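You operate a simulated robot arm through the tools that you are given. There is no shell and no other tool.

You are at the controls of a simulated robot arm. One attempt, no reset.

JOB
Dry the open gel drawer's green cassette in the dryer at 120 till orange, switch off, shut the drawer.
Fine: the dryer tray starts pulled out; the cassette stays in the shut dryer to cool, the dial stays at 120.

It is judged by the outcome, as a careful person would: the job done as asked, and still so three seconds after it is handed in. It fails if anything else is knocked over, pushed out of place, dropped, spilled or broken.

ROBOT AND FRAMES
A 6-joint arm with a two-finger gripper, fixed in place. Base frame: the origin is at the foot of the arm, x ahead of it, y to its left, z up. Readings come in m, rad, newtons and seconds.
Its first joint turns from -2.897 to 2.897 rad. Payload 2.45 kg.
The tool frame sits at the grasp point between the pads (the TCP): z along the fingers, y along the line on which they close. The tips reach 0.02 m beyond it. The gripper opens to 0.14 m. The gripper's body begins 0.168 m behind the TCP.
Orientation is that of the tool frame in the base frame, as [roll, pitch, yaw] about the fixed x, y, z axes, in that order (R = Rz(yaw) Ry(pitch) Rx(roll)). With the fingers straight down and closing along the base's y, the tool's x points along the base's -x, its y along +y and its z along -z.

CONTROLS
- The arm moves only by the tool play_rows. Its argument "deltas" is a list of rows, each an object of numbers (a shift or turn left out is 0, a gripper value left out holds the last): "x", "y", "z": the shift along the base's x, y, z in units of 20 mm (1.0 is 20 mm); "wx", "wy", "wz": the turn, a rotation vector about the base's x, y, z in units of 8 degrees (1.0 is 8 degrees); "grip": the finger opening in m, from 0 to 0.14. In form: [{"x": .., "y": .., "z": .., "wx": .., "wy": .., "wz": .., "grip": ..}, ...]. A call has 1 to 20 rows; each row shifts and turns the commanded pose from where the row before left it. A call with a number of a shift or a turn outside -1 to 1 is refused whole. A row lasts 0.2 s, in which the tool goes at most 0.05 m and 0.15 rad; a call with a longer step from one row to the next is refused whole, and so is a gripper value outside its range. A pose out of reach is approached as far as the arm can. The call stops where the force on the tool passes 80 N (or 10 N more than at its start, if that is more) or the arm is blocked; 0.2 s more then pass. Each finger travels about 0.045 m/s and halts on what it meets, pressing with about 38 N; the grip force reading is that of the motor and also rises with nothing between the fingers. The clock runs only during rows and for 0.2 s after the last one: add rows that do not move to give the fingers time. The reply holds the time, the measured pose of the TCP, the force on the tool along the base axes, the opening and the grip force, in the units named above and with some noise, with the torque about the TCP (base axes, N m) and any sound that the robot's microphone picked up.
- Cameras (640 x 400 px; columns grow to the right, rows downward): "scene" is fixed at [0.0478, 0.5011, 1.5885]; the picture's right is [-0.25, -0.97, 0.00], its down [-0.65, 0.17, -0.74] and it looks along [0.72, -0.19, -0.67] (base axes); focal length 338 px, centre (320, 200). "wrist" rides on the gripper at [0.078, 0.011, -0.209] in the tool frame; the picture's right is [-0.14, 0.99, 0.00], its down [-0.92, -0.13, -0.37] and it looks along [-0.37, -0.05, 0.93] (tool axes); focal length 280 px, centre (320, 200).
- camera(camera): a new picture of that camera. No time passes.
- pixel_to_xyz(camera, pixels): for up to 12 pixels [column, row] of the newest picture of that camera ("zoom" is the newest enlarged one), the place [x, y, z] in the base frame of the surface seen there, good to about 0.003 m. No time passes.
- inspect(camera, box): a new picture of the part [left, top, right, bottom] of that camera's present view, enlarged. No time passes.
- finish_job(): hands the job in; it is judged then, once.

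Open the gripper and draw the arm clear of the work before you hand the job in, unless the task says otherwise.

The tools are called after "Call:" as name(argument=value, ...) on one line, values as JSON. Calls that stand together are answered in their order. play_rows: Moves the arm, as the interface text tells. Its arguments: {"type":"object","properties":{"deltas":{"type":"array","items":{"type":"object","properties":{"x":{"type":"number"},"y":{"type":"number"},"z":{"type":"number"},"wx":{"type":"number"},"wy":{"type":"number"},"wz":{"type":"number"},"grip":{"type":"number"}}}}},"required":["deltas"]} The other tools are called the same way: camera (camera) takes a picture; pixel_to_xyz (camera, pixels) gives the place of the surface under pixels of a picture; inspect (camera, box) takes an enlarged picture of a part of a camera's view; finish_job () hands the job in.

At the start:

```text
t: 0.0
position: [0.7902, 0.2139, 1.2482]
tcp_rot: [3.141, 0.001, 3.141]
ft_force: [-0.1, 0.2, -0.2]
ft_torque: [0.01, 0.01, 0.0]
gripper_width: 0.1401
finger_force: 0.0
```

scene: 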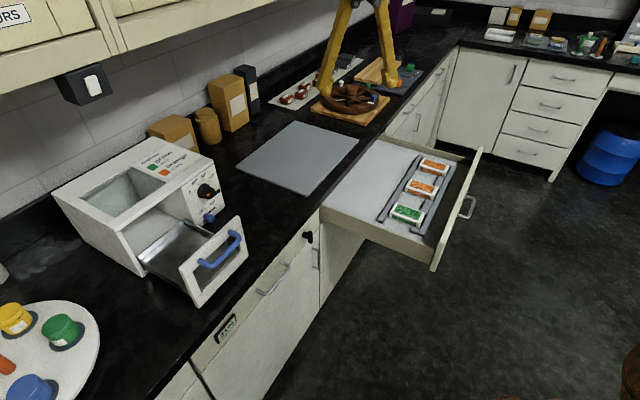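
wrist: 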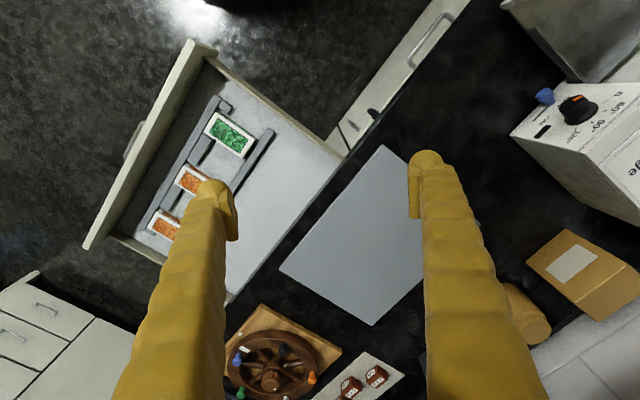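

I start by looking at the dryer (scene about 150,210) and the drawer (about 410,200) in enlarged views.

Call:
inspect(camera="scene", box=[40, 120, 260, 320])

Call:
inspect(camera="scene", box=[310, 120, 500, 280])

Call:
inspect(camera="wrist", box=[480, 40, 640, 240])

```text
2.00 times, centred on (150, 220) of scene
```

zoom: 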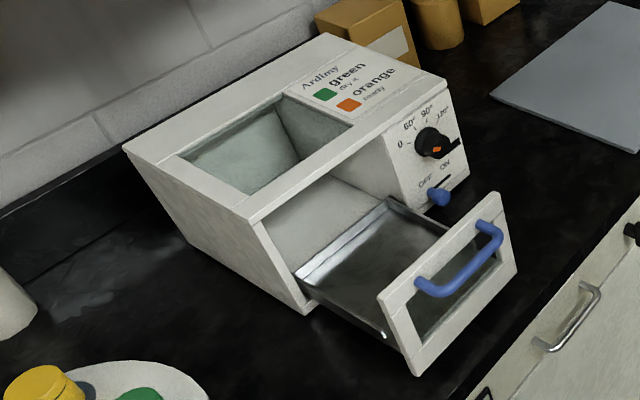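

```text
2.50 times, centred on (405, 200) of scene
```

zoom: 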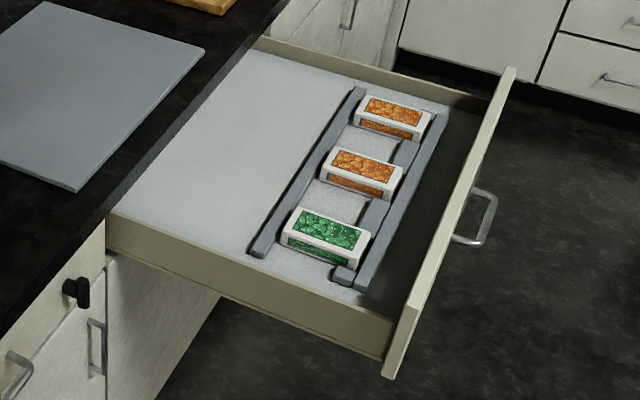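

```text
2.00 times, centred on (560, 140) of wrist
```

zoom: 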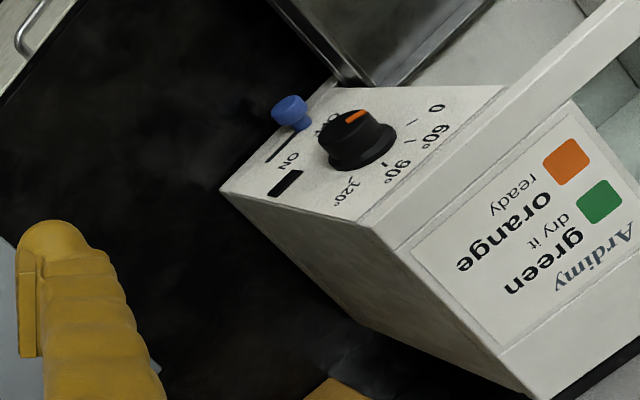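

I'll measure dryer, tray and drawer points from the scene camera.

Call:
camera(camera="scene")

Call:
pixel_to_xyz(camera="scene", pixels=[[52, 196], [147, 142], [213, 160], [125, 233], [146, 277], [222, 205], [195, 305], [248, 250], [240, 217], [180, 266], [200, 265], [238, 236]])

Call:
pixel_to_xyz(camera="scene", pixels=[[405, 214], [392, 210], [400, 222], [422, 223], [416, 207], [395, 201], [433, 270], [480, 148], [470, 207], [421, 188], [432, 167], [323, 212]])

```text
taken
```

scene: 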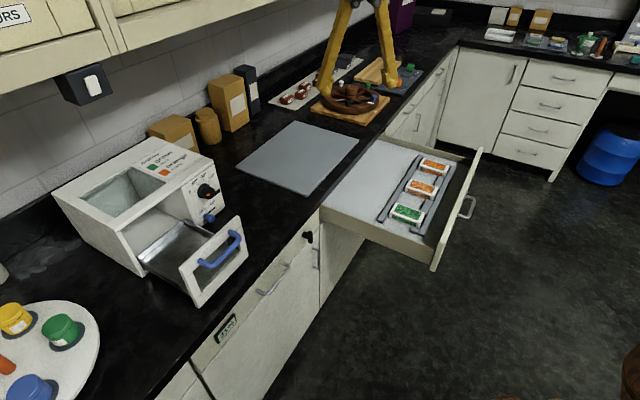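

```text
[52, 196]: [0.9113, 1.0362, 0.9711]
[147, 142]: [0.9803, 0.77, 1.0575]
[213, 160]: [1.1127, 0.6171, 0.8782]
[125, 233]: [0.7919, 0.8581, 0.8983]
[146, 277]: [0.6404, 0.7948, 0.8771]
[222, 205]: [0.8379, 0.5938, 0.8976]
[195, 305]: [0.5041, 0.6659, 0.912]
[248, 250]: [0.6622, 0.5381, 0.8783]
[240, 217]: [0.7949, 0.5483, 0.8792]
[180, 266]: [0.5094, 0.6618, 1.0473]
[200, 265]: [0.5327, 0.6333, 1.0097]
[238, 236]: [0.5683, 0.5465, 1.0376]
```

```text
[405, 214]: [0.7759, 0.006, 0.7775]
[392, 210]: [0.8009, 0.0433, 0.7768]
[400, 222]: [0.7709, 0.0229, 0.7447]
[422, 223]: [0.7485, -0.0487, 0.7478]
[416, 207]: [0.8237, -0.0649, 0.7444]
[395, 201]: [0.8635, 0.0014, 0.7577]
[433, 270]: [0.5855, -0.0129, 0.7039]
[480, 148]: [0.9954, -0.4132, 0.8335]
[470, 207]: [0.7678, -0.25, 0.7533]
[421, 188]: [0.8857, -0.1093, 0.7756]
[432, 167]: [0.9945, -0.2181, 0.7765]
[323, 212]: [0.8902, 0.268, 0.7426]
```

I'll enlarge the dryer and measure its corners, handle, knob and switch.

Call:
inspect(camera="scene", box=[40, 120, 260, 320])

Call:
pixel_to_xyz(camera="zoom", pixels=[[128, 148], [253, 216], [443, 85], [326, 37], [385, 300], [496, 198], [415, 370], [514, 268], [425, 289], [460, 283], [497, 243], [482, 226]])

Call:
pixel_to_xyz(camera="zoom", pixels=[[432, 143], [436, 150], [438, 196], [420, 190], [447, 181], [402, 145], [408, 126], [427, 110], [444, 115], [455, 145], [392, 170], [465, 175]])

Call:
pixel_to_xyz(camera="zoom", pixels=[[380, 250], [340, 270], [390, 205], [300, 272], [380, 335], [305, 310], [400, 270], [350, 240], [262, 230], [390, 150], [310, 300], [330, 200]])

```text
2.00 times, centred on (150, 220) of scene
```

zoom: 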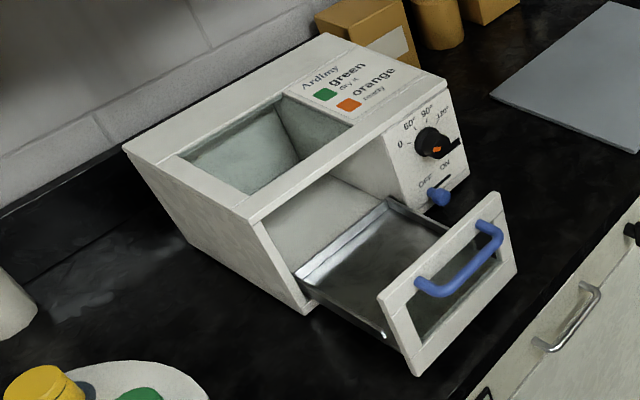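

```text
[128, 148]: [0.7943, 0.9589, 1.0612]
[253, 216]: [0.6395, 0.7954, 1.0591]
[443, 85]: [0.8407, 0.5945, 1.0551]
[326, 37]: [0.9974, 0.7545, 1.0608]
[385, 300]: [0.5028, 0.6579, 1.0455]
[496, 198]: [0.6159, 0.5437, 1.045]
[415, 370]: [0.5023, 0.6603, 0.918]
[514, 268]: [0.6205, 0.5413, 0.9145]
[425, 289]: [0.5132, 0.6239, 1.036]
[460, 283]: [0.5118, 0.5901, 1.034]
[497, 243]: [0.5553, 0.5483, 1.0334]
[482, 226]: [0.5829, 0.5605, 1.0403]
```

```text
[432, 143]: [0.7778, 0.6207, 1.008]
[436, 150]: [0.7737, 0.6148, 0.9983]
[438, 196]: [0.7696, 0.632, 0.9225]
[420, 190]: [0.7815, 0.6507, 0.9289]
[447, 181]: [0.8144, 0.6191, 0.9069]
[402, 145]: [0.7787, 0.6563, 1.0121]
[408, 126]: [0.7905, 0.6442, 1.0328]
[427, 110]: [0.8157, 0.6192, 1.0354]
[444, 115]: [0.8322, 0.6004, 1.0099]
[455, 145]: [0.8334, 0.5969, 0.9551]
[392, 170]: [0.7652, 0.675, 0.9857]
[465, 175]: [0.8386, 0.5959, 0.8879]
```

```text
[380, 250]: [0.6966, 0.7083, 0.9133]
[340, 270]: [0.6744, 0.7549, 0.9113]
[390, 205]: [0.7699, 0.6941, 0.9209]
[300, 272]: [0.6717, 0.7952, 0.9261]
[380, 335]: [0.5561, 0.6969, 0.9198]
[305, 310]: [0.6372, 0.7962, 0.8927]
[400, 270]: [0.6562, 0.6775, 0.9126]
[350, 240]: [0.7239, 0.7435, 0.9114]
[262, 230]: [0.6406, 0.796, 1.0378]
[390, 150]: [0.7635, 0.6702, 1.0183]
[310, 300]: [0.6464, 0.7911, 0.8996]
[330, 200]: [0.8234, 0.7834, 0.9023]
```

Now I enlarge the drawer contents in the wrist view, and check the overhead cabinet's position.

Call:
inspect(camera="wrist", box=[130, 70, 290, 190])

Call:
pixel_to_xyz(camera="scene", pixels=[[100, 40], [110, 50], [8, 90], [85, 85], [298, 30], [170, 128], [205, 120], [230, 100], [300, 160], [345, 100], [310, 235], [270, 270]])

```text
3.33 times, centred on (210, 130) of wrist
```

zoom: 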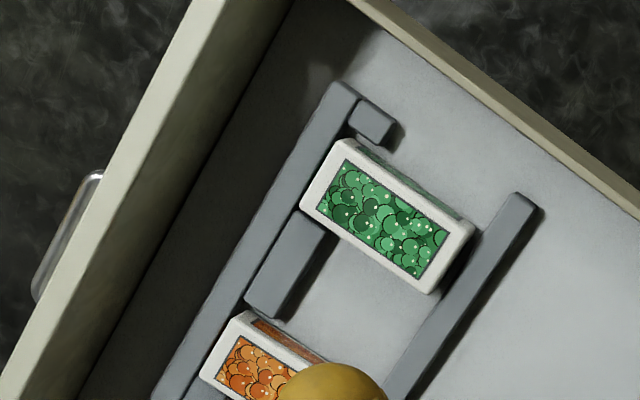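

```text
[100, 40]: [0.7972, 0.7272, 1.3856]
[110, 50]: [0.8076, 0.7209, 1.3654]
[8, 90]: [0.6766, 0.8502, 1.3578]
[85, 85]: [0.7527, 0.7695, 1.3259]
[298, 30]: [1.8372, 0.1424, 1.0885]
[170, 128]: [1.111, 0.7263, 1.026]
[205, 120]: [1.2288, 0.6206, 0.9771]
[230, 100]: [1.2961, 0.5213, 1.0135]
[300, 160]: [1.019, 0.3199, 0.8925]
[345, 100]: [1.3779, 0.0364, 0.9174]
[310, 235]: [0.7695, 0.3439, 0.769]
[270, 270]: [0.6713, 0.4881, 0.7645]
```

Measuring cassette corners, rails and spacer blocks in this enlarged wrist view.

Call:
pixel_to_xyz(camera="zoom", pixels=[[348, 145], [306, 203], [468, 228], [427, 288], [385, 215], [340, 95], [372, 122], [515, 205], [290, 265], [410, 360], [400, 110], [235, 330]])

Call:
pixel_to_xyz(camera="zoom", pixels=[[355, 165], [325, 200], [440, 250], [420, 275], [475, 255], [330, 250], [255, 225], [215, 380], [270, 320], [480, 170], [420, 60], [200, 60]])

```text
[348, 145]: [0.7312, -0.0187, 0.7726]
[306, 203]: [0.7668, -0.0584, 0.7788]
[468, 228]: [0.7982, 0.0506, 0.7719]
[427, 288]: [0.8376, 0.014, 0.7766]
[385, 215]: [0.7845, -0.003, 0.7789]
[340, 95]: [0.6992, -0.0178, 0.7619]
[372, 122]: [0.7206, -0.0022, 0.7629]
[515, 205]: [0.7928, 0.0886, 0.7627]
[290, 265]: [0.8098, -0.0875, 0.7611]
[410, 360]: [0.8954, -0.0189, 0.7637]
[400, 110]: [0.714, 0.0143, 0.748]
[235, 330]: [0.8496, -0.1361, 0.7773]
```

```text
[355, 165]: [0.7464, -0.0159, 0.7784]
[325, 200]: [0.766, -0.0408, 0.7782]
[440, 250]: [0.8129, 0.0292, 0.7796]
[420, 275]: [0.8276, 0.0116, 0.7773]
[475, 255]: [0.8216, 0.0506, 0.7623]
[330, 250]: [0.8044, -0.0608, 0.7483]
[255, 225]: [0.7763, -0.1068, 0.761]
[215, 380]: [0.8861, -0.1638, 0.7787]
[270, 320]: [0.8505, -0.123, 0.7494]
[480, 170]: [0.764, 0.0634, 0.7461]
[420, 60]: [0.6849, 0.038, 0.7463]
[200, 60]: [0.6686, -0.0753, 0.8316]
```

The green cassette (zoom corners 348,145 / 306,203 / 468,228 / 427,288) is centred at about (0.784, -0.003), 0.096 × 0.053 m, long axis at 45°. I go above it with the gripper turned 45° so it closes across the short side.

Call:
play_rows(deltas=[{"y": -0.719, "z": -0.9, "wz": 0.375, "grip": 0.09}, {"y": -0.719, "z": -0.9, "wz": 0.375}, {"y": -0.719, "z": -0.9, "wz": 0.375}, {"y": -0.719, "z": -0.9, "wz": 0.375}, {"y": -0.719, "z": -0.9, "wz": 0.375}, {"y": -0.719, "z": -0.9, "wz": 0.375}, {"y": -0.719, "z": -0.9, "wz": 0.375}, {"y": -0.719, "z": -0.9, "wz": 0.375}, {"y": -0.719, "z": -0.9, "wz": 0.375}, {"y": -0.719, "z": -0.9, "wz": 0.375}, {"y": -0.719, "z": -0.9, "wz": 0.375}, {"y": -0.719, "z": -0.9, "wz": 0.375}, {"y": -0.719, "z": -0.9, "wz": 0.375}, {"y": -0.719, "z": -0.9, "wz": 0.375}, {"y": -0.719, "z": -0.9, "wz": 0.375}, {}, {}])

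Call:
camera(camera="wrist")

Call:
camera(camera="scene")

```text
t: 3.6
position: [0.7895, -0.0029, 0.9782]
tcp_rot: [-3.14, 0.001, -2.356]
ft_force: [0.7, 0.1, 0.0]
ft_torque: [0.01, 0.0, -0.02]
gripper_width: 0.09
finger_force: 0.1
```

```text
taken
```

wrist: 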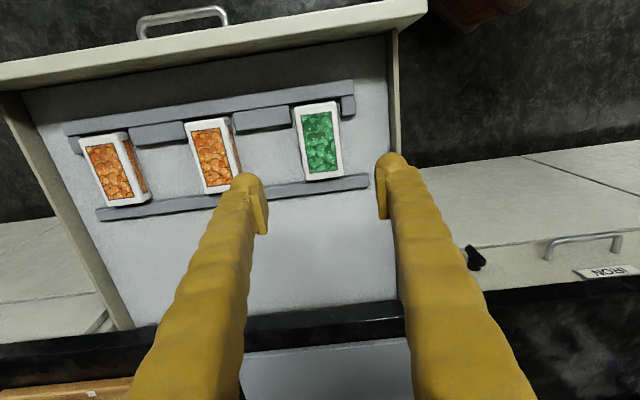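

```text
taken
```

scene: 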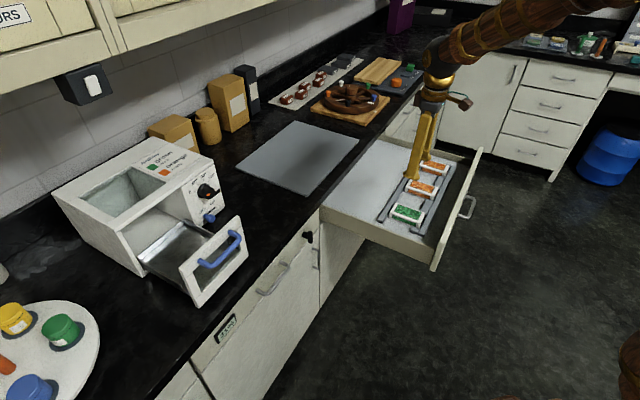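

The cassette appears between the fingers at wrist (320,142). I re-measure its corners from this closer view.

Call:
inspect(camera="wrist", box=[220, 70, 400, 210])

Call:
pixel_to_xyz(camera="wrist", pixels=[[296, 108], [335, 104], [305, 179], [342, 175], [320, 142], [265, 117], [347, 105], [270, 190], [345, 183], [320, 205], [325, 90], [392, 130]])

```text
2.86 times, centred on (310, 140) of wrist
```

zoom: 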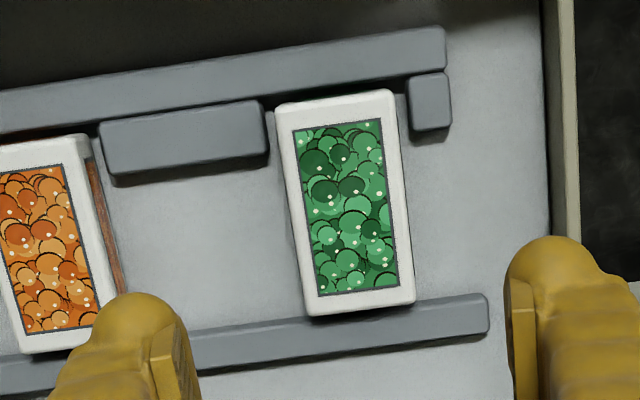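

```text
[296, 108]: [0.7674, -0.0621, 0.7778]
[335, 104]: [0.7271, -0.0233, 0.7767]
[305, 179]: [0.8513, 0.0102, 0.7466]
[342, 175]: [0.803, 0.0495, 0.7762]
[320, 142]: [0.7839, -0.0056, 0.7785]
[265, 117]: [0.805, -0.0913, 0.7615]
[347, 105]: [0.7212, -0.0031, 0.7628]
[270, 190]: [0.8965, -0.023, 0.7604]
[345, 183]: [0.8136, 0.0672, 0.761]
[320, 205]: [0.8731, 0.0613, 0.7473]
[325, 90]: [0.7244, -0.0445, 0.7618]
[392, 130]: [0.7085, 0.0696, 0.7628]
```

Cassette centre confirmed at about (0.784,-0.004), top z 0.778. I descend so the tips stay a few mm above the drawer floor (z 0.747).

Call:
play_rows(deltas=[{"x": -0.25, "y": -0.05, "z": -1}, {"z": -1}, {"z": -1}, {"z": -1}, {"z": -1}, {"z": -1}, {"z": -1}, {"z": -1}, {"z": -1}, {"z": -0.7}, {"z": -0.5}, {}, {}])

Call:
camera(camera="wrist")

```text
t: 6.4
position: [0.7837, -0.0029, 0.7754]
tcp_rot: [-3.142, 0.0, -2.355]
ft_force: [0.2, -0.2, 0.2]
ft_torque: [0.01, -0.03, 0.01]
gripper_width: 0.0901
finger_force: 0.0
```

```text
taken
```

wrist: 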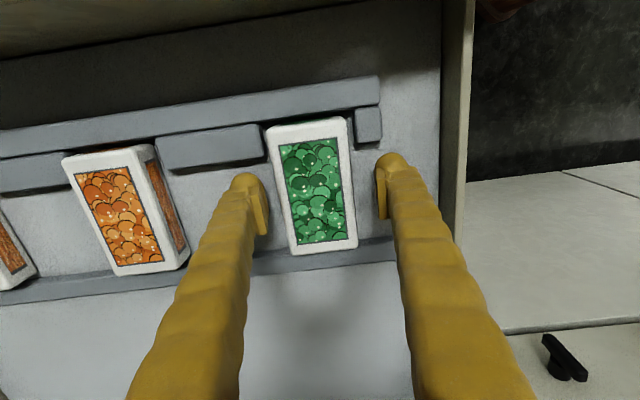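

The cassette (wrist 312,185) sits between the open fingers (250,200 and 390,185). I lower a hair and close on it.

Call:
play_rows(deltas=[{"z": -0.15}, {"grip": 0.07}, {"grip": 0.03}, {"grip": 0.03}, {"grip": 0.03}, {"grip": 0.03}])

Call:
camera(camera="wrist")

```text
t: 7.8
position: [0.7846, -0.0025, 0.773]
tcp_rot: [-3.14, -0.001, -2.355]
ft_force: [0.7, -0.2, 2.5]
ft_torque: [0.02, -0.02, 0.0]
gripper_width: 0.059
finger_force: 38.0
```

```text
taken
```

wrist: 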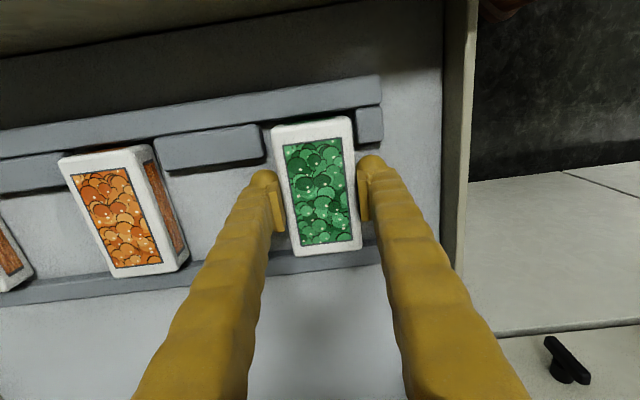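

The fingers hold the cassette at 0.059 m with 38 N. I lift straight up slowly.

Call:
play_rows(deltas=[{"z": 0.3}, {"z": 0.5}, {"z": 0.7}, {"z": 0.7}, {"z": 0.8}, {"z": 1}, {"z": 1}, {}])

Call:
camera(camera="wrist")

Call:
camera(camera="scene")

```text
t: 9.6
position: [0.7837, -0.005, 0.8704]
tcp_rot: [3.141, 0.001, -2.356]
ft_force: [1.0, -0.2, -1.1]
ft_torque: [-0.01, -0.01, -0.03]
gripper_width: 0.0591
finger_force: 38.0
```

```text
taken
```

wrist: 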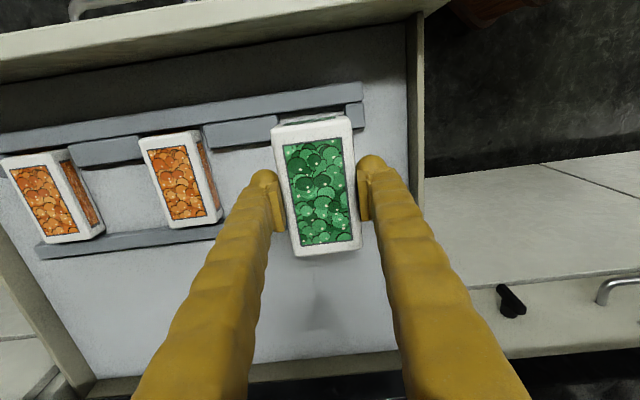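

```text
taken
```

scene: 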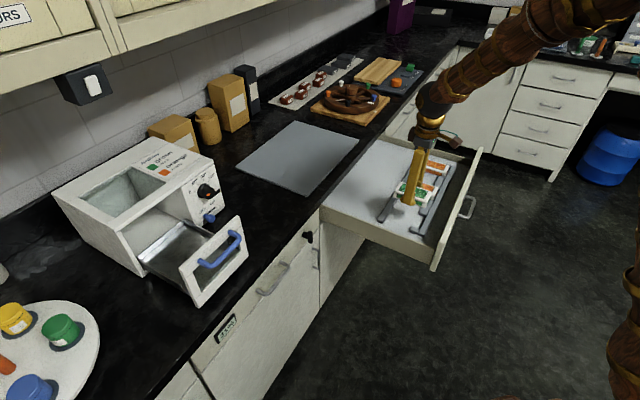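

The cassette is held level and clear of the rack. I lift to z ≈ 1.15 before crossing to the tray.

Call:
play_rows(deltas=[{"z": 1}, {"z": 1}, {"z": 1}, {"z": 1}, {"z": 1}, {"z": 1}, {"z": 1, "y": 0.5, "x": -0.12}, {"z": 1, "y": 1, "x": -0.25}, {"z": 1, "y": 1, "x": -0.25}, {"z": 1, "y": 1, "x": -0.25}, {"z": 1, "y": 1, "x": -0.25}, {"z": 1, "y": 1, "x": -0.25}, {"z": 1, "y": 1, "x": -0.25}, {"z": 1, "y": 1, "x": -0.25}, {"y": 1, "x": -0.25}, {"y": 1, "x": -0.25}, {"y": 1, "x": -0.25}, {"y": 1, "x": -0.25}, {"y": 1, "x": -0.25}, {}])

Call:
camera(camera="scene")

```text
t: 13.8
position: [0.7231, 0.2465, 1.1503]
tcp_rot: [3.141, 0.0, -2.357]
ft_force: [0.7, 0.0, -2.1]
ft_torque: [-0.01, -0.01, -0.01]
gripper_width: 0.059
finger_force: 38.0
```

```text
taken
```

scene: 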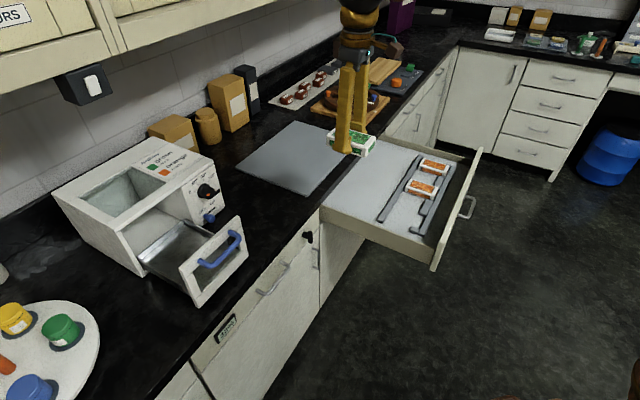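

Crossing level at z ≈ 1.15 toward the tray, clear of the dryer's top (z 1.06).

Call:
play_rows(deltas=[{"y": 1, "x": -0.27}, {"y": 1, "x": -0.27}, {"y": 1, "x": -0.27}, {"y": 1, "x": -0.27}, {"y": 1, "x": -0.27}, {"y": 1, "x": -0.27}, {"y": 1, "x": -0.27}, {"y": 1, "x": -0.27}, {"y": 1, "x": -0.27}, {"y": 1, "x": -0.27}, {"y": 1, "x": -0.27}, {"y": 1, "x": -0.27}, {"y": 1, "x": -0.27}, {"y": 1, "x": -0.27}, {"y": 1, "x": -0.27}, {"y": 1, "x": -0.27}, {"y": 1, "x": -0.27}, {"y": 1, "x": -0.27}, {"y": 1, "x": -0.27}, {}])

Call:
camera(camera="scene")

Call:
camera(camera="wrist")

```text
t: 18.0
position: [0.6184, 0.627, 1.1518]
tcp_rot: [3.14, 0.001, -2.356]
ft_force: [-0.4, 0.7, -2.1]
ft_torque: [-0.01, -0.01, 0.03]
gripper_width: 0.0589
finger_force: 37.7
```

```text
taken
```

scene: 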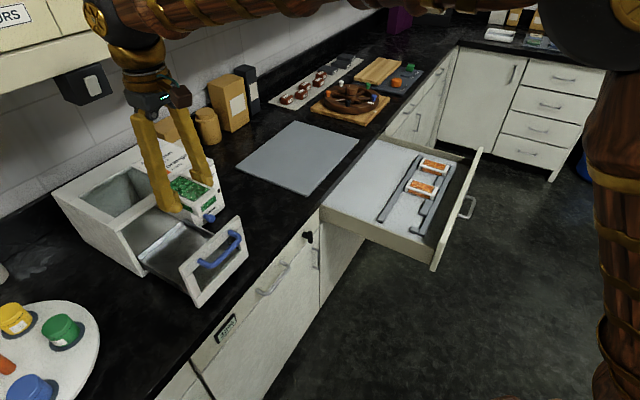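

```text
taken
```

wrist: 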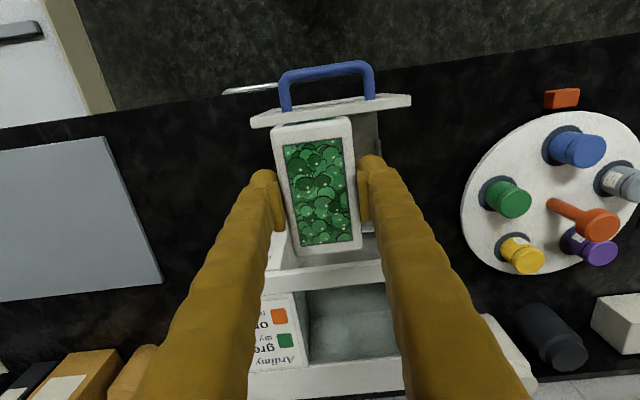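

The cassette is above the tray, slightly right of centre. I measure the tray panel and interior in this wrist view (panel 252,118–410,100; interior about 368,150).

Call:
pixel_to_xyz(camera="wrist", pixels=[[254, 121], [408, 101], [372, 128], [378, 160], [378, 200], [370, 145], [290, 278], [375, 265], [330, 262], [365, 240], [275, 245], [330, 68]])

Call:
inspect(camera="wrist", box=[220, 50, 440, 290])

Call:
inspect(camera="scene", box=[100, 140, 260, 310])

```text
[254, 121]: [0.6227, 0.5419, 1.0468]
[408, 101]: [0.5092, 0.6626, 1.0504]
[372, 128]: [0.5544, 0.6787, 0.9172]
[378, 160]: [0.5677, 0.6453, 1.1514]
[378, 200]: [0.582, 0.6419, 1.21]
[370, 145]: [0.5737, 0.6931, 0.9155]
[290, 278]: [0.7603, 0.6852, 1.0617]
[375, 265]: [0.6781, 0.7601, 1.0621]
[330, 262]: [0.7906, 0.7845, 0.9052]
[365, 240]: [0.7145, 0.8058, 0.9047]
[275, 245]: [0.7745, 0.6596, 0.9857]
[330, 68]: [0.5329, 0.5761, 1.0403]
```

```text
1.67 times, centred on (330, 170) of wrist
```

zoom: 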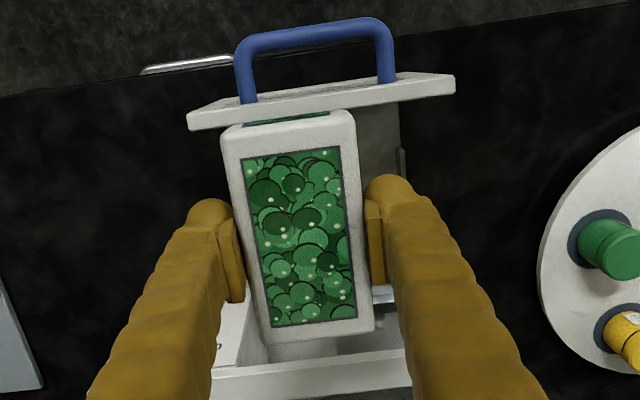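

```text
2.35 times, centred on (180, 225) of scene
```

zoom: 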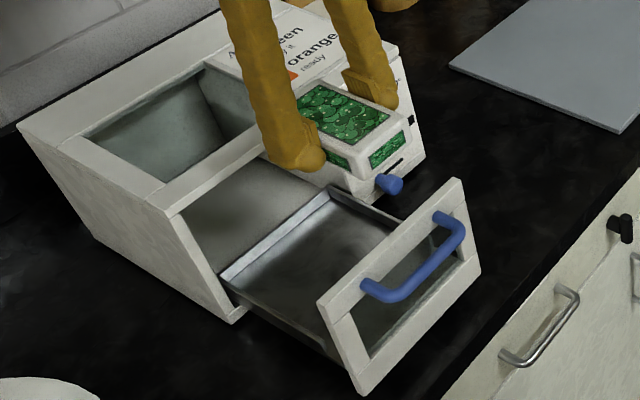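

I query the tray's rim and floor in the enlarged scene view (back rim 222,275–330,190, right wall 400,222).

Call:
pixel_to_xyz(camera="zoom", pixels=[[222, 275], [330, 190], [400, 222], [370, 207], [330, 345], [280, 318], [340, 270], [300, 250], [390, 240], [240, 285], [320, 310], [350, 215]])

```text
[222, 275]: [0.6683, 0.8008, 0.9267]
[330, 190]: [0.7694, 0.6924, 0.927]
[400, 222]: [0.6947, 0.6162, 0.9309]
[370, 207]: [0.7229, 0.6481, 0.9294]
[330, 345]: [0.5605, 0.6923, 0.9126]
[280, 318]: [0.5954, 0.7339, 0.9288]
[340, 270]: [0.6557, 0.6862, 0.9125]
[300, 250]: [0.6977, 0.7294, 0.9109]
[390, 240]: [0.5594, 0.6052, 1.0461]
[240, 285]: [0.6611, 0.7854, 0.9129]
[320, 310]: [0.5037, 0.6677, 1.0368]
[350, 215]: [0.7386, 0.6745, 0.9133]
```

The tray spans u −0.098…0.054, v 0.845…1.035, floor z ≈ 0.912. I shift to its middle (0.644, 0.678) at height, then check.

Call:
play_rows(deltas=[{"x": 0.43, "y": 0.85}, {"x": 0.43, "y": 0.85}, {"x": 0.42, "y": 0.85}, {"z": -0.5}, {"z": -1}, {"z": -1}, {"z": -1}, {"z": -1}, {}])

Call:
camera(camera="wrist")

Call:
inspect(camera="scene", box=[100, 140, 260, 310])

```text
t: 20.0
position: [0.6446, 0.6768, 1.061]
tcp_rot: [-3.14, 0.0, -2.355]
ft_force: [0.7, -0.4, -1.8]
ft_torque: [-0.03, -0.03, 0.01]
gripper_width: 0.0586
finger_force: 37.6
```

```text
taken
```

wrist: 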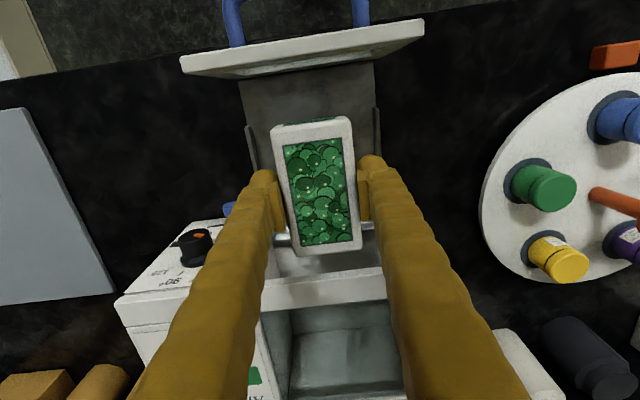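

```text
2.35 times, centred on (180, 225) of scene
```

zoom: 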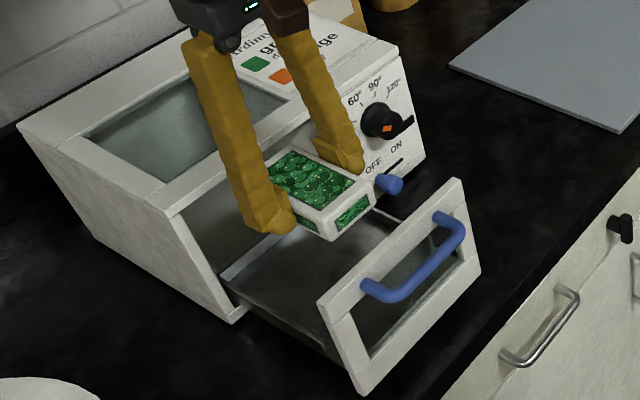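

The cassette hangs centred over the tray. I lower it to just above the tray floor.

Call:
play_rows(deltas=[{"z": -1}, {"z": -1}, {"z": -1}, {"z": -1}, {"z": -0.8}, {"z": -0.5}, {"z": -0.3}, {"z": -0.2}, {}])

Call:
camera(camera="wrist")

Call:
inspect(camera="scene", box=[100, 140, 260, 310])

```text
t: 22.0
position: [0.6453, 0.6786, 0.9457]
tcp_rot: [3.141, 0.001, -2.357]
ft_force: [-0.6, 0.7, -2.2]
ft_torque: [0.01, 0.01, -0.03]
gripper_width: 0.0587
finger_force: 37.6
```

```text
taken
```

wrist: 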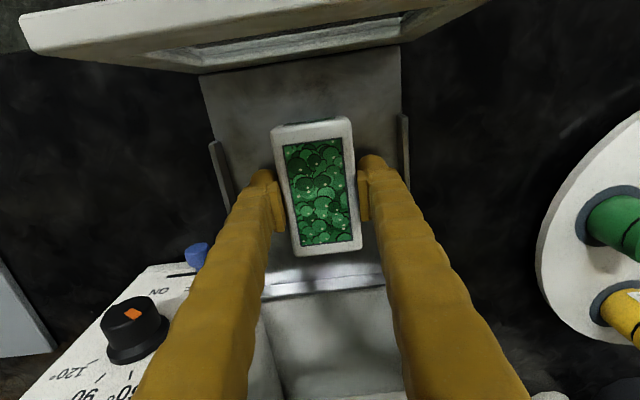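

```text
2.35 times, centred on (180, 225) of scene
```

zoom: 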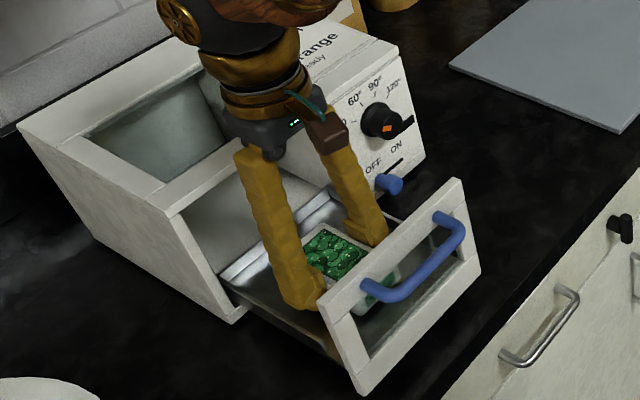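

Bottom of the cassette should be about 7 mm above the tray floor; I ease down in small steps, watching the vertical force.

Call:
play_rows(deltas=[{"z": -0.1}, {"z": -0.1}, {"z": -0.05}, {}])

```text
t: 23.0
position: [0.6441, 0.6771, 0.942]
tcp_rot: [3.141, 0.001, -2.357]
ft_force: [0.3, 0.0, -1.5]
ft_torque: [0.02, 0.03, -0.03]
gripper_width: 0.0591
finger_force: 38.0
```

No contact yet (Fz −1.5 N, cassette weight). I go on down a few mm.

Call:
play_rows(deltas=[{"z": -0.1}, {"z": -0.05}, {}])

```text
t: 23.8
position: [0.6444, 0.6777, 0.9395]
tcp_rot: [-3.14, 0.004, -2.357]
ft_force: [-4.5, 1.0, 24.8]
ft_torque: [-0.33, 0.38, -0.03]
gripper_width: 0.0592
finger_force: 37.8
```

Fz rose to 25 N: the cassette rests on the tray floor. I ease up 1 mm and open the fingers to 0.08.

Call:
play_rows(deltas=[{"z": 0.05}, {"grip": 0.065}, {"grip": 0.08}, {"grip": 0.085}, {}])

Call:
camera(camera="wrist")

```text
t: 25.0
position: [0.6457, 0.6776, 0.9395]
tcp_rot: [-3.141, -0.001, -2.356]
ft_force: [0.3, 0.3, -0.1]
ft_torque: [0.05, 0.01, -0.05]
gripper_width: 0.0851
finger_force: 0.2
```

```text
taken
```

wrist: 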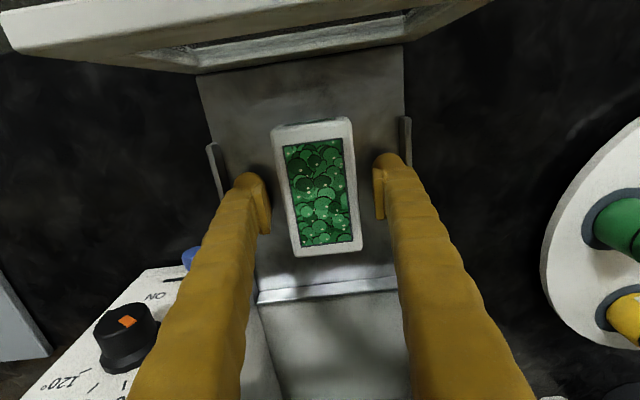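

The cassette stays put in the tray. I rise straight up clear of the panel top (z 1.05).

Call:
play_rows(deltas=[{"z": 0.5}, {"z": 0.8}, {"z": 1}, {"z": 1}, {"z": 1}, {"z": 1}, {"z": 1}, {"z": 1}, {"z": 1}, {"z": 1}, {"z": 1}, {}])

Call:
camera(camera="wrist")

Call:
inspect(camera="scene", box=[100, 140, 260, 310])

```text
t: 27.6
position: [0.6426, 0.6784, 1.1447]
tcp_rot: [3.141, -0.001, -2.356]
ft_force: [-0.1, -0.4, 0.3]
ft_torque: [0.01, 0.02, -0.01]
gripper_width: 0.0851
finger_force: 0.2
```

```text
taken
```

wrist: 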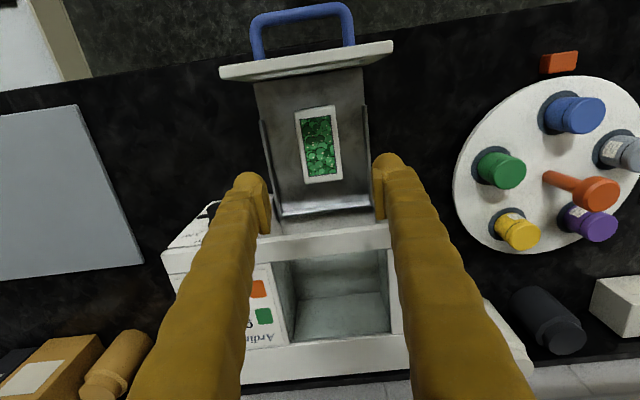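

```text
2.35 times, centred on (180, 225) of scene
```

zoom: 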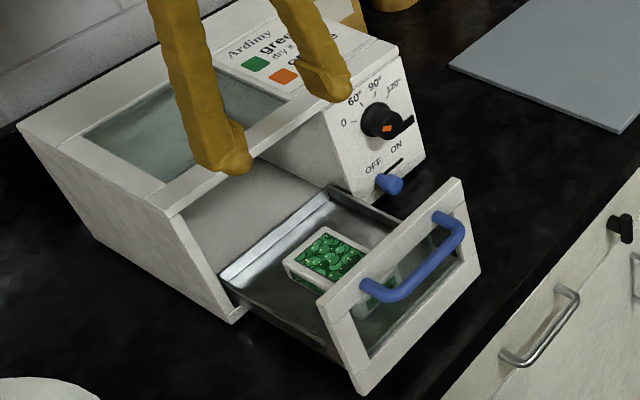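

The cassette sits centred in the tray (wrist 320,145). I measure the blue handle's bar for the push.

Call:
pixel_to_xyz(camera="wrist", pixels=[[262, 20], [300, 11], [340, 8], [256, 50], [348, 38], [225, 72], [390, 48], [310, 60], [320, 145], [285, 240], [380, 230], [340, 215]])

Call:
pixel_to_xyz(camera="zoom", pixels=[[367, 290], [390, 297], [420, 275], [450, 245], [460, 230], [438, 216], [325, 300], [455, 183], [375, 330], [450, 270], [360, 385], [478, 270]])

```text
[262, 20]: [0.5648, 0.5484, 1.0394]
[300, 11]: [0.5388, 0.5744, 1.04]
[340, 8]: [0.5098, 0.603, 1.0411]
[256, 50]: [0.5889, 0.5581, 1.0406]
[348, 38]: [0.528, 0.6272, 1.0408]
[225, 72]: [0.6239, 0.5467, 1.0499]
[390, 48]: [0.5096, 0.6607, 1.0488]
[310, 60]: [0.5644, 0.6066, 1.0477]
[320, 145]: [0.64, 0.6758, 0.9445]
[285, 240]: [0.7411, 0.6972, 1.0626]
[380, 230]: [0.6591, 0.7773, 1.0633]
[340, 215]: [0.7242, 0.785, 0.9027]
```

```text
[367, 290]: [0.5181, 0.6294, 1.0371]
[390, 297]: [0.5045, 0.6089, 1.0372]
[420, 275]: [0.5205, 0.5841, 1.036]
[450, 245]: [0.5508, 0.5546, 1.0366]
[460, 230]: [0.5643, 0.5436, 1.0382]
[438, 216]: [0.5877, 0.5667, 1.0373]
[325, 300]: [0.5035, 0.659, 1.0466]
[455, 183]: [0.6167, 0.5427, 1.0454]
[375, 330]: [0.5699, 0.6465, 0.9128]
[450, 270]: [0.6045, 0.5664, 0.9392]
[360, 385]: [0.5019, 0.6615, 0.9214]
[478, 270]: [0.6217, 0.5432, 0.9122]
```

The handle bar runs at v ≈ 0.787, z ≈ 1.035, centre u ≈ −0.027. I close the gripper, retreat in front of it and lower to handle height.

Call:
play_rows(deltas=[{"x": -0.8875, "y": -0.8725, "grip": 0.0}, {"x": -0.8875, "y": -0.8725}, {"x": -0.8875, "y": -0.8725}, {"x": -0.8875, "y": -0.8725}, {"x": -0.8875, "y": -0.8725}, {"x": -0.8875, "y": -0.8725}, {"x": -0.8875, "y": -0.8725}, {"x": -0.8875, "y": -0.8725}, {"z": -1}, {"z": -1}, {"z": -1}, {"z": -1}, {"z": -1}, {"z": -1}, {}])

Call:
camera(camera="wrist")

Call:
inspect(camera="scene", box=[100, 140, 260, 310])

```text
t: 30.8
position: [0.5028, 0.5376, 1.0255]
tcp_rot: [3.141, -0.002, -2.355]
ft_force: [0.3, 0.2, -0.1]
ft_torque: [0.01, 0.03, 0.03]
gripper_width: 0.0
finger_force: 29.3
```

```text
taken
```

wrist: 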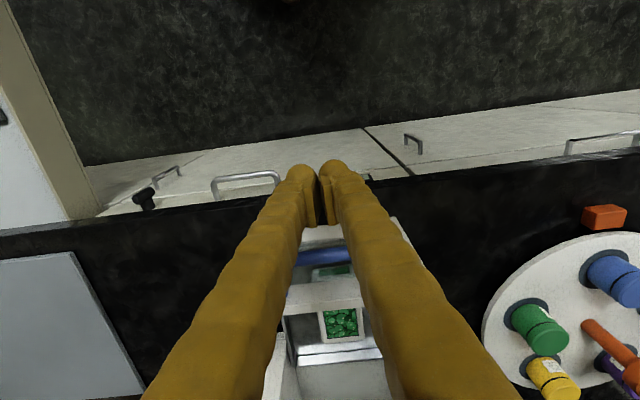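

```text
2.35 times, centred on (180, 225) of scene
```

zoom: 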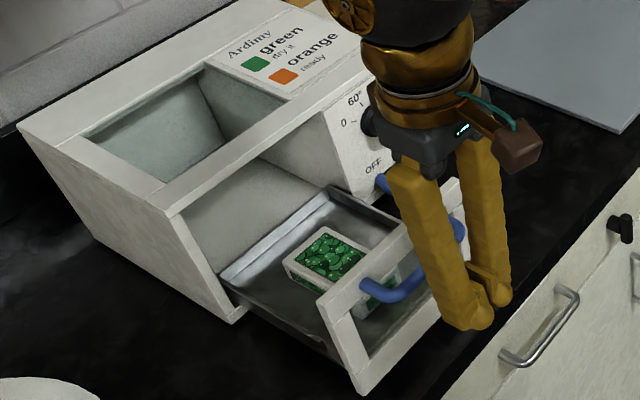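

Closed fingers stand in front of the handle bar. I push toward the dryer gently along (0.707, 0.707).

Call:
play_rows(deltas=[{"x": 0.3, "y": 0.3}, {"x": 0.3, "y": 0.3}, {"x": 0.3, "y": 0.3}, {"x": 0.3, "y": 0.3}, {"x": 0.3, "y": 0.3}, {"x": 0.3, "y": 0.3}, {"x": 0.3, "y": 0.3}, {"x": 0.3, "y": 0.3}, {"x": 0.3, "y": 0.3}, {"x": 0.3, "y": 0.3}])

Call:
inspect(camera="scene", box=[100, 140, 260, 310])

```text
t: 33.0
position: [0.5629, 0.5968, 1.0249]
tcp_rot: [-3.141, -0.001, -2.355]
ft_force: [0.5, 0.0, -0.5]
ft_torque: [0.02, 0.03, 0.02]
gripper_width: 0.0
finger_force: 29.4
```

```text
2.35 times, centred on (180, 225) of scene
```

zoom: 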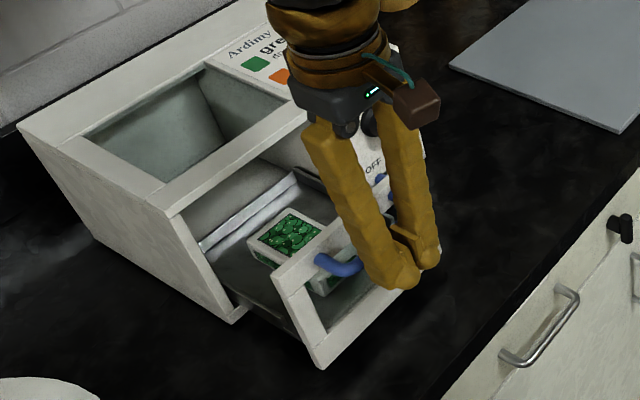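

The tray slides in smoothly with the cassette. I keep pushing.

Call:
play_rows(deltas=[{"x": 0.3, "y": 0.3}, {"x": 0.3, "y": 0.3}, {"x": 0.3, "y": 0.3}, {"x": 0.3, "y": 0.3}, {"x": 0.3, "y": 0.3}, {"x": 0.3, "y": 0.3}, {"x": 0.3, "y": 0.3}, {"x": 0.3, "y": 0.3}, {"x": 0.3, "y": 0.3}, {"x": 0.3, "y": 0.3}, {"x": 0.25, "y": 0.25}, {"x": 0.2, "y": 0.2}])

Call:
inspect(camera="scene", box=[60, 120, 260, 310])

```text
t: 35.6
position: [0.6318, 0.6676, 1.0248]
tcp_rot: [-3.14, 0.0, -2.356]
ft_force: [-0.9, -0.4, -0.9]
ft_torque: [0.01, -0.01, 0.0]
gripper_width: 0.0
finger_force: 29.7
```

```text
2.11 times, centred on (160, 215) of scene
```

zoom: 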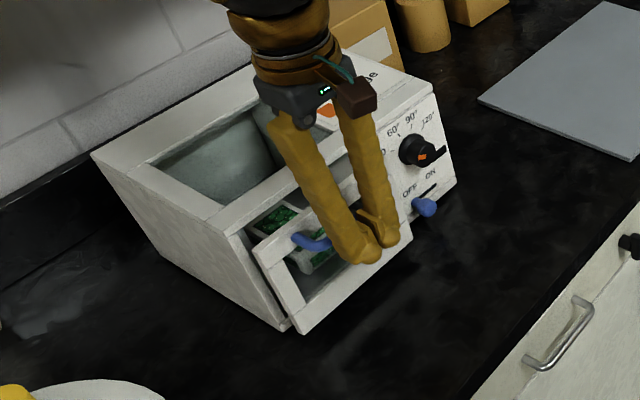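

Only a few centimetres remain (panel still proud of the front). I continue in small steps until it meets its stop.

Call:
play_rows(deltas=[{"x": 0.2, "y": 0.2}, {"x": 0.2, "y": 0.2}, {"x": 0.2, "y": 0.2}, {"x": 0.2, "y": 0.2}])

Call:
inspect(camera="scene", box=[60, 120, 260, 310])

```text
t: 36.6
position: [0.6486, 0.682, 1.0248]
tcp_rot: [3.14, 0.001, -2.357]
ft_force: [0.3, 0.3, 0.6]
ft_torque: [0.01, -0.01, 0.01]
gripper_width: 0.0001
finger_force: 29.6
```

```text
2.11 times, centred on (160, 215) of scene
```

zoom: 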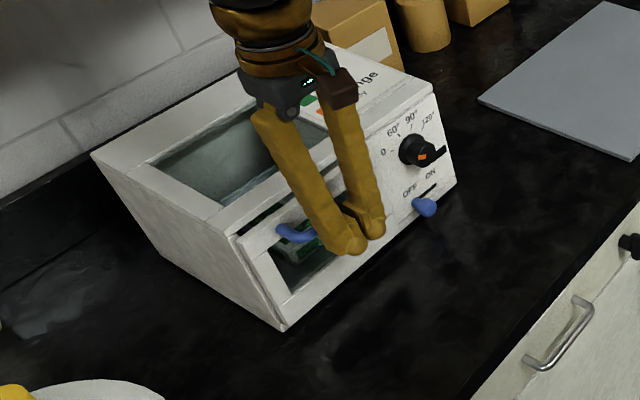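

Nearly flush; small further steps of about 3 mm while watching the force.

Call:
play_rows(deltas=[{"x": 0.1, "y": 0.1}, {"x": 0.1, "y": 0.1}, {"x": 0.1, "y": 0.1}])

Call:
inspect(camera="scene", box=[80, 160, 220, 290])

```text
t: 37.4
position: [0.6505, 0.6857, 1.0242]
tcp_rot: [-3.141, -0.007, -2.358]
ft_force: [-53.2, -59.7, 11.6]
ft_torque: [0.7, -0.56, 0.09]
gripper_width: 0.0059
finger_force: 29.5
```

```text
3.08 times, centred on (150, 225) of scene
```

zoom: 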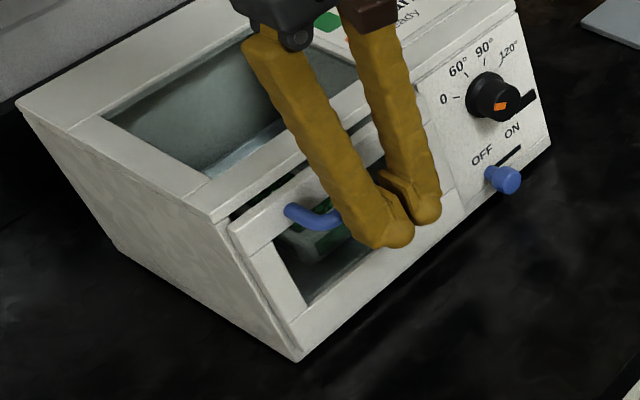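

The push hit 80 N: the tray is at its stop. I back off along the same line.

Call:
play_rows(deltas=[{"x": -0.3, "y": -0.3}, {"x": -0.5, "y": -0.5}, {"x": -1, "y": -1}, {"x": -1, "y": -1}, {"x": -1, "y": -1}, {"x": -1, "y": -1}, {"x": -1, "y": -1}, {"x": -1, "y": -1}, {"x": -1, "y": -1}, {"x": -1, "y": -1}, {}])

Call:
inspect(camera="scene", box=[40, 130, 240, 290])

Call:
camera(camera="wrist")

```text
t: 39.8
position: [0.4762, 0.5123, 1.0239]
tcp_rot: [-3.141, -0.001, -2.358]
ft_force: [0.6, 1.0, 0.5]
ft_torque: [0.0, -0.05, 0.01]
gripper_width: 0.0
finger_force: 29.1
```

```text
2.50 times, centred on (140, 210) of scene
```

zoom: 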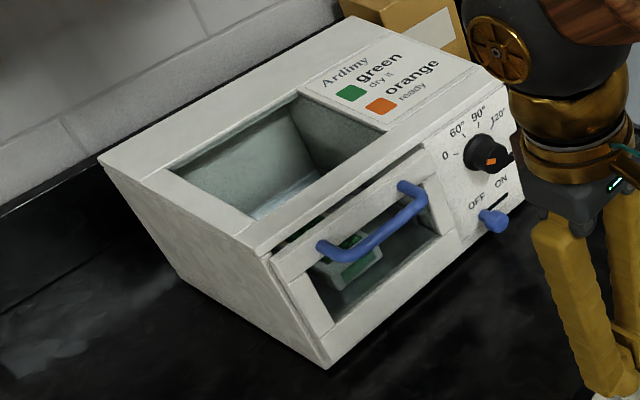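

```text
taken
```

wrist: 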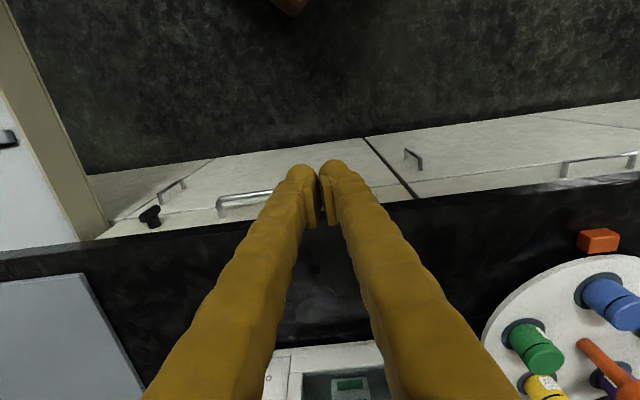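

I check that the dryer hasn't shifted and how flush the tray panel sits.

Call:
pixel_to_xyz(camera="zoom", pixels=[[266, 250], [500, 90], [103, 163], [276, 276], [425, 165], [330, 330], [330, 265], [385, 245], [345, 262], [330, 250], [280, 200], [255, 215]])

```text
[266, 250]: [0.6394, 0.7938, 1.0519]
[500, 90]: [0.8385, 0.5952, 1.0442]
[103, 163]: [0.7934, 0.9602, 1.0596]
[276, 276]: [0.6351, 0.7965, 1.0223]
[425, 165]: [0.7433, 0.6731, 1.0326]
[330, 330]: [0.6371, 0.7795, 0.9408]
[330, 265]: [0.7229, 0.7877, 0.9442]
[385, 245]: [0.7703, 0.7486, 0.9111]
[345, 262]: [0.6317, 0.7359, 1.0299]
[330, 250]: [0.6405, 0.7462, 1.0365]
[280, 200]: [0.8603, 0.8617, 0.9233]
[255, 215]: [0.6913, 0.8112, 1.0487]
```

The dryer stands where it was and the tray is in to its stop. Next the control panel: I lift, move in front of the knob, and turn the hand so the wrist camera will end up on top once the tool points horizontally at the panel.

Call:
play_rows(deltas=[{"x": 0.4, "y": -0.043, "z": 0.44, "wz": -1}, {"x": 0.4, "y": -0.043, "z": 0.44, "wz": -1}, {"x": 0.4, "y": -0.043, "z": 0.44, "wz": -1}, {"x": 0.4, "y": -0.043, "z": 0.44, "wz": -1}, {"x": 0.4, "y": -0.043, "z": 0.44, "wz": -1}, {"x": 0.4, "y": -0.043, "z": 0.44, "wz": -1}, {"x": 0.4, "y": -0.043, "z": 0.44, "wz": -1}, {"x": 0.4, "y": -0.043, "z": 0.44, "wz": -1}, {"x": 0.4, "y": -0.043, "z": 0.44, "wz": -1}, {"x": 0.4, "y": -0.043, "z": 0.44, "wz": -1}, {"x": 0.4, "y": -0.043, "z": 0.44, "wz": -1}, {"x": 0.4, "y": -0.043, "z": 0.44, "wz": -1}, {"x": 0.4, "y": -0.043, "z": 0.44, "wz": -1}, {"x": 0.4, "y": -0.043, "z": 0.44, "wz": -1}, {"x": 0.4, "y": -0.043, "z": 0.44, "wz": -1}, {"x": 0.4, "y": -0.043, "z": 0.44, "wz": -1}, {"x": 0.4, "y": -0.043, "z": 0.44, "wz": -1}, {"x": 0.4, "y": -0.043, "z": 0.44, "wz": -1}, {"x": 0.4, "y": -0.043, "z": 0.44, "wz": -1}, {"x": 0.4, "y": -0.043, "z": 0.44, "wz": -1}])

Call:
camera(camera="scene")

Call:
camera(camera="wrist")

```text
t: 44.0
position: [0.6361, 0.4945, 1.1998]
tcp_rot: [3.14, 0.001, 1.132]
ft_force: [-0.6, 0.7, 0.3]
ft_torque: [0.0, 0.01, -0.01]
gripper_width: 0.0001
finger_force: 29.5
```

```text
taken
```

scene: 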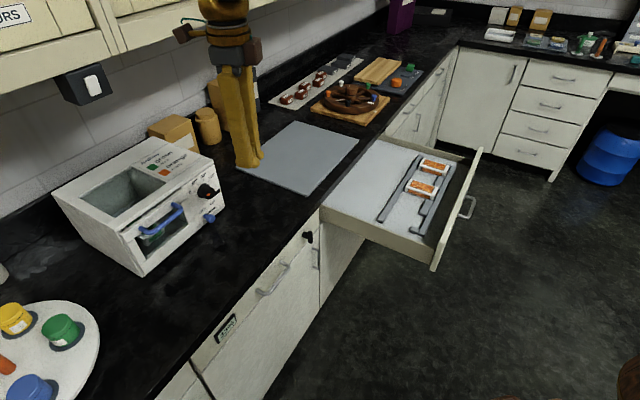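

```text
taken
```

wrist: 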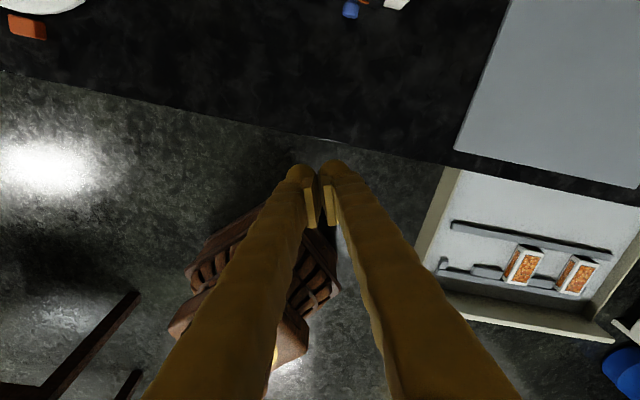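

The hand turned freely. I finish the yaw and tilt the tool halfway toward the dryer front, then look.

Call:
play_rows(deltas=[{"wz": -1}, {"wz": -1}, {"wz": -0.485}, {"wx": 0.663, "wy": -0.663}, {"wx": 0.663, "wy": -0.663}, {"wx": 0.663, "wy": -0.663}, {"wx": 0.663, "wy": -0.663}, {"wx": 0.663, "wy": -0.663}, {"wx": 0.663, "wy": -0.663}, {}])

Call:
camera(camera="wrist")

Call:
camera(camera="scene")

```text
t: 46.2
position: [0.6405, 0.4912, 1.2014]
tcp_rot: [3.14, -0.785, 0.79]
ft_force: [-0.3, -0.1, 0.5]
ft_torque: [0.03, 0.0, 0.01]
gripper_width: 0.0
finger_force: 29.4
out of reach, approached as far as the arm can: row 3
```

```text
taken
```

wrist: 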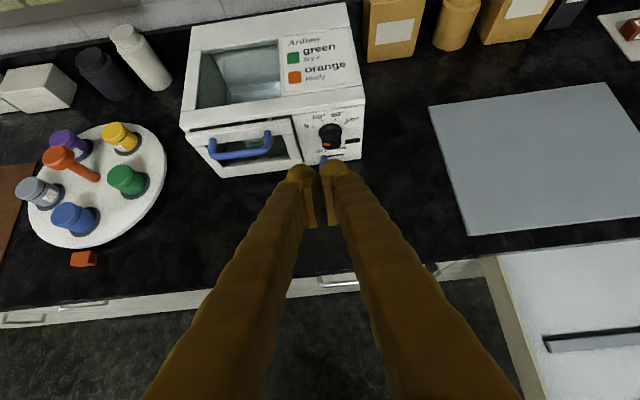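

```text
taken
```

scene: 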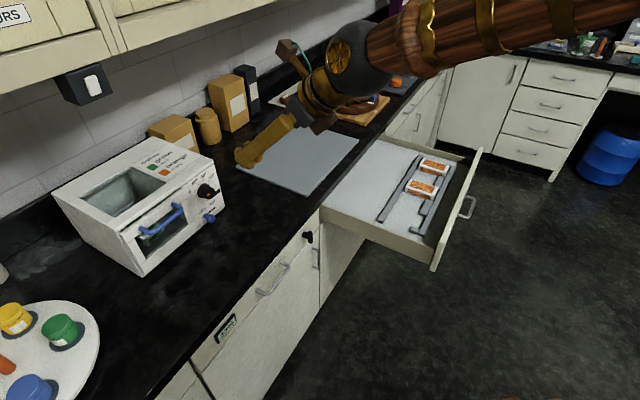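

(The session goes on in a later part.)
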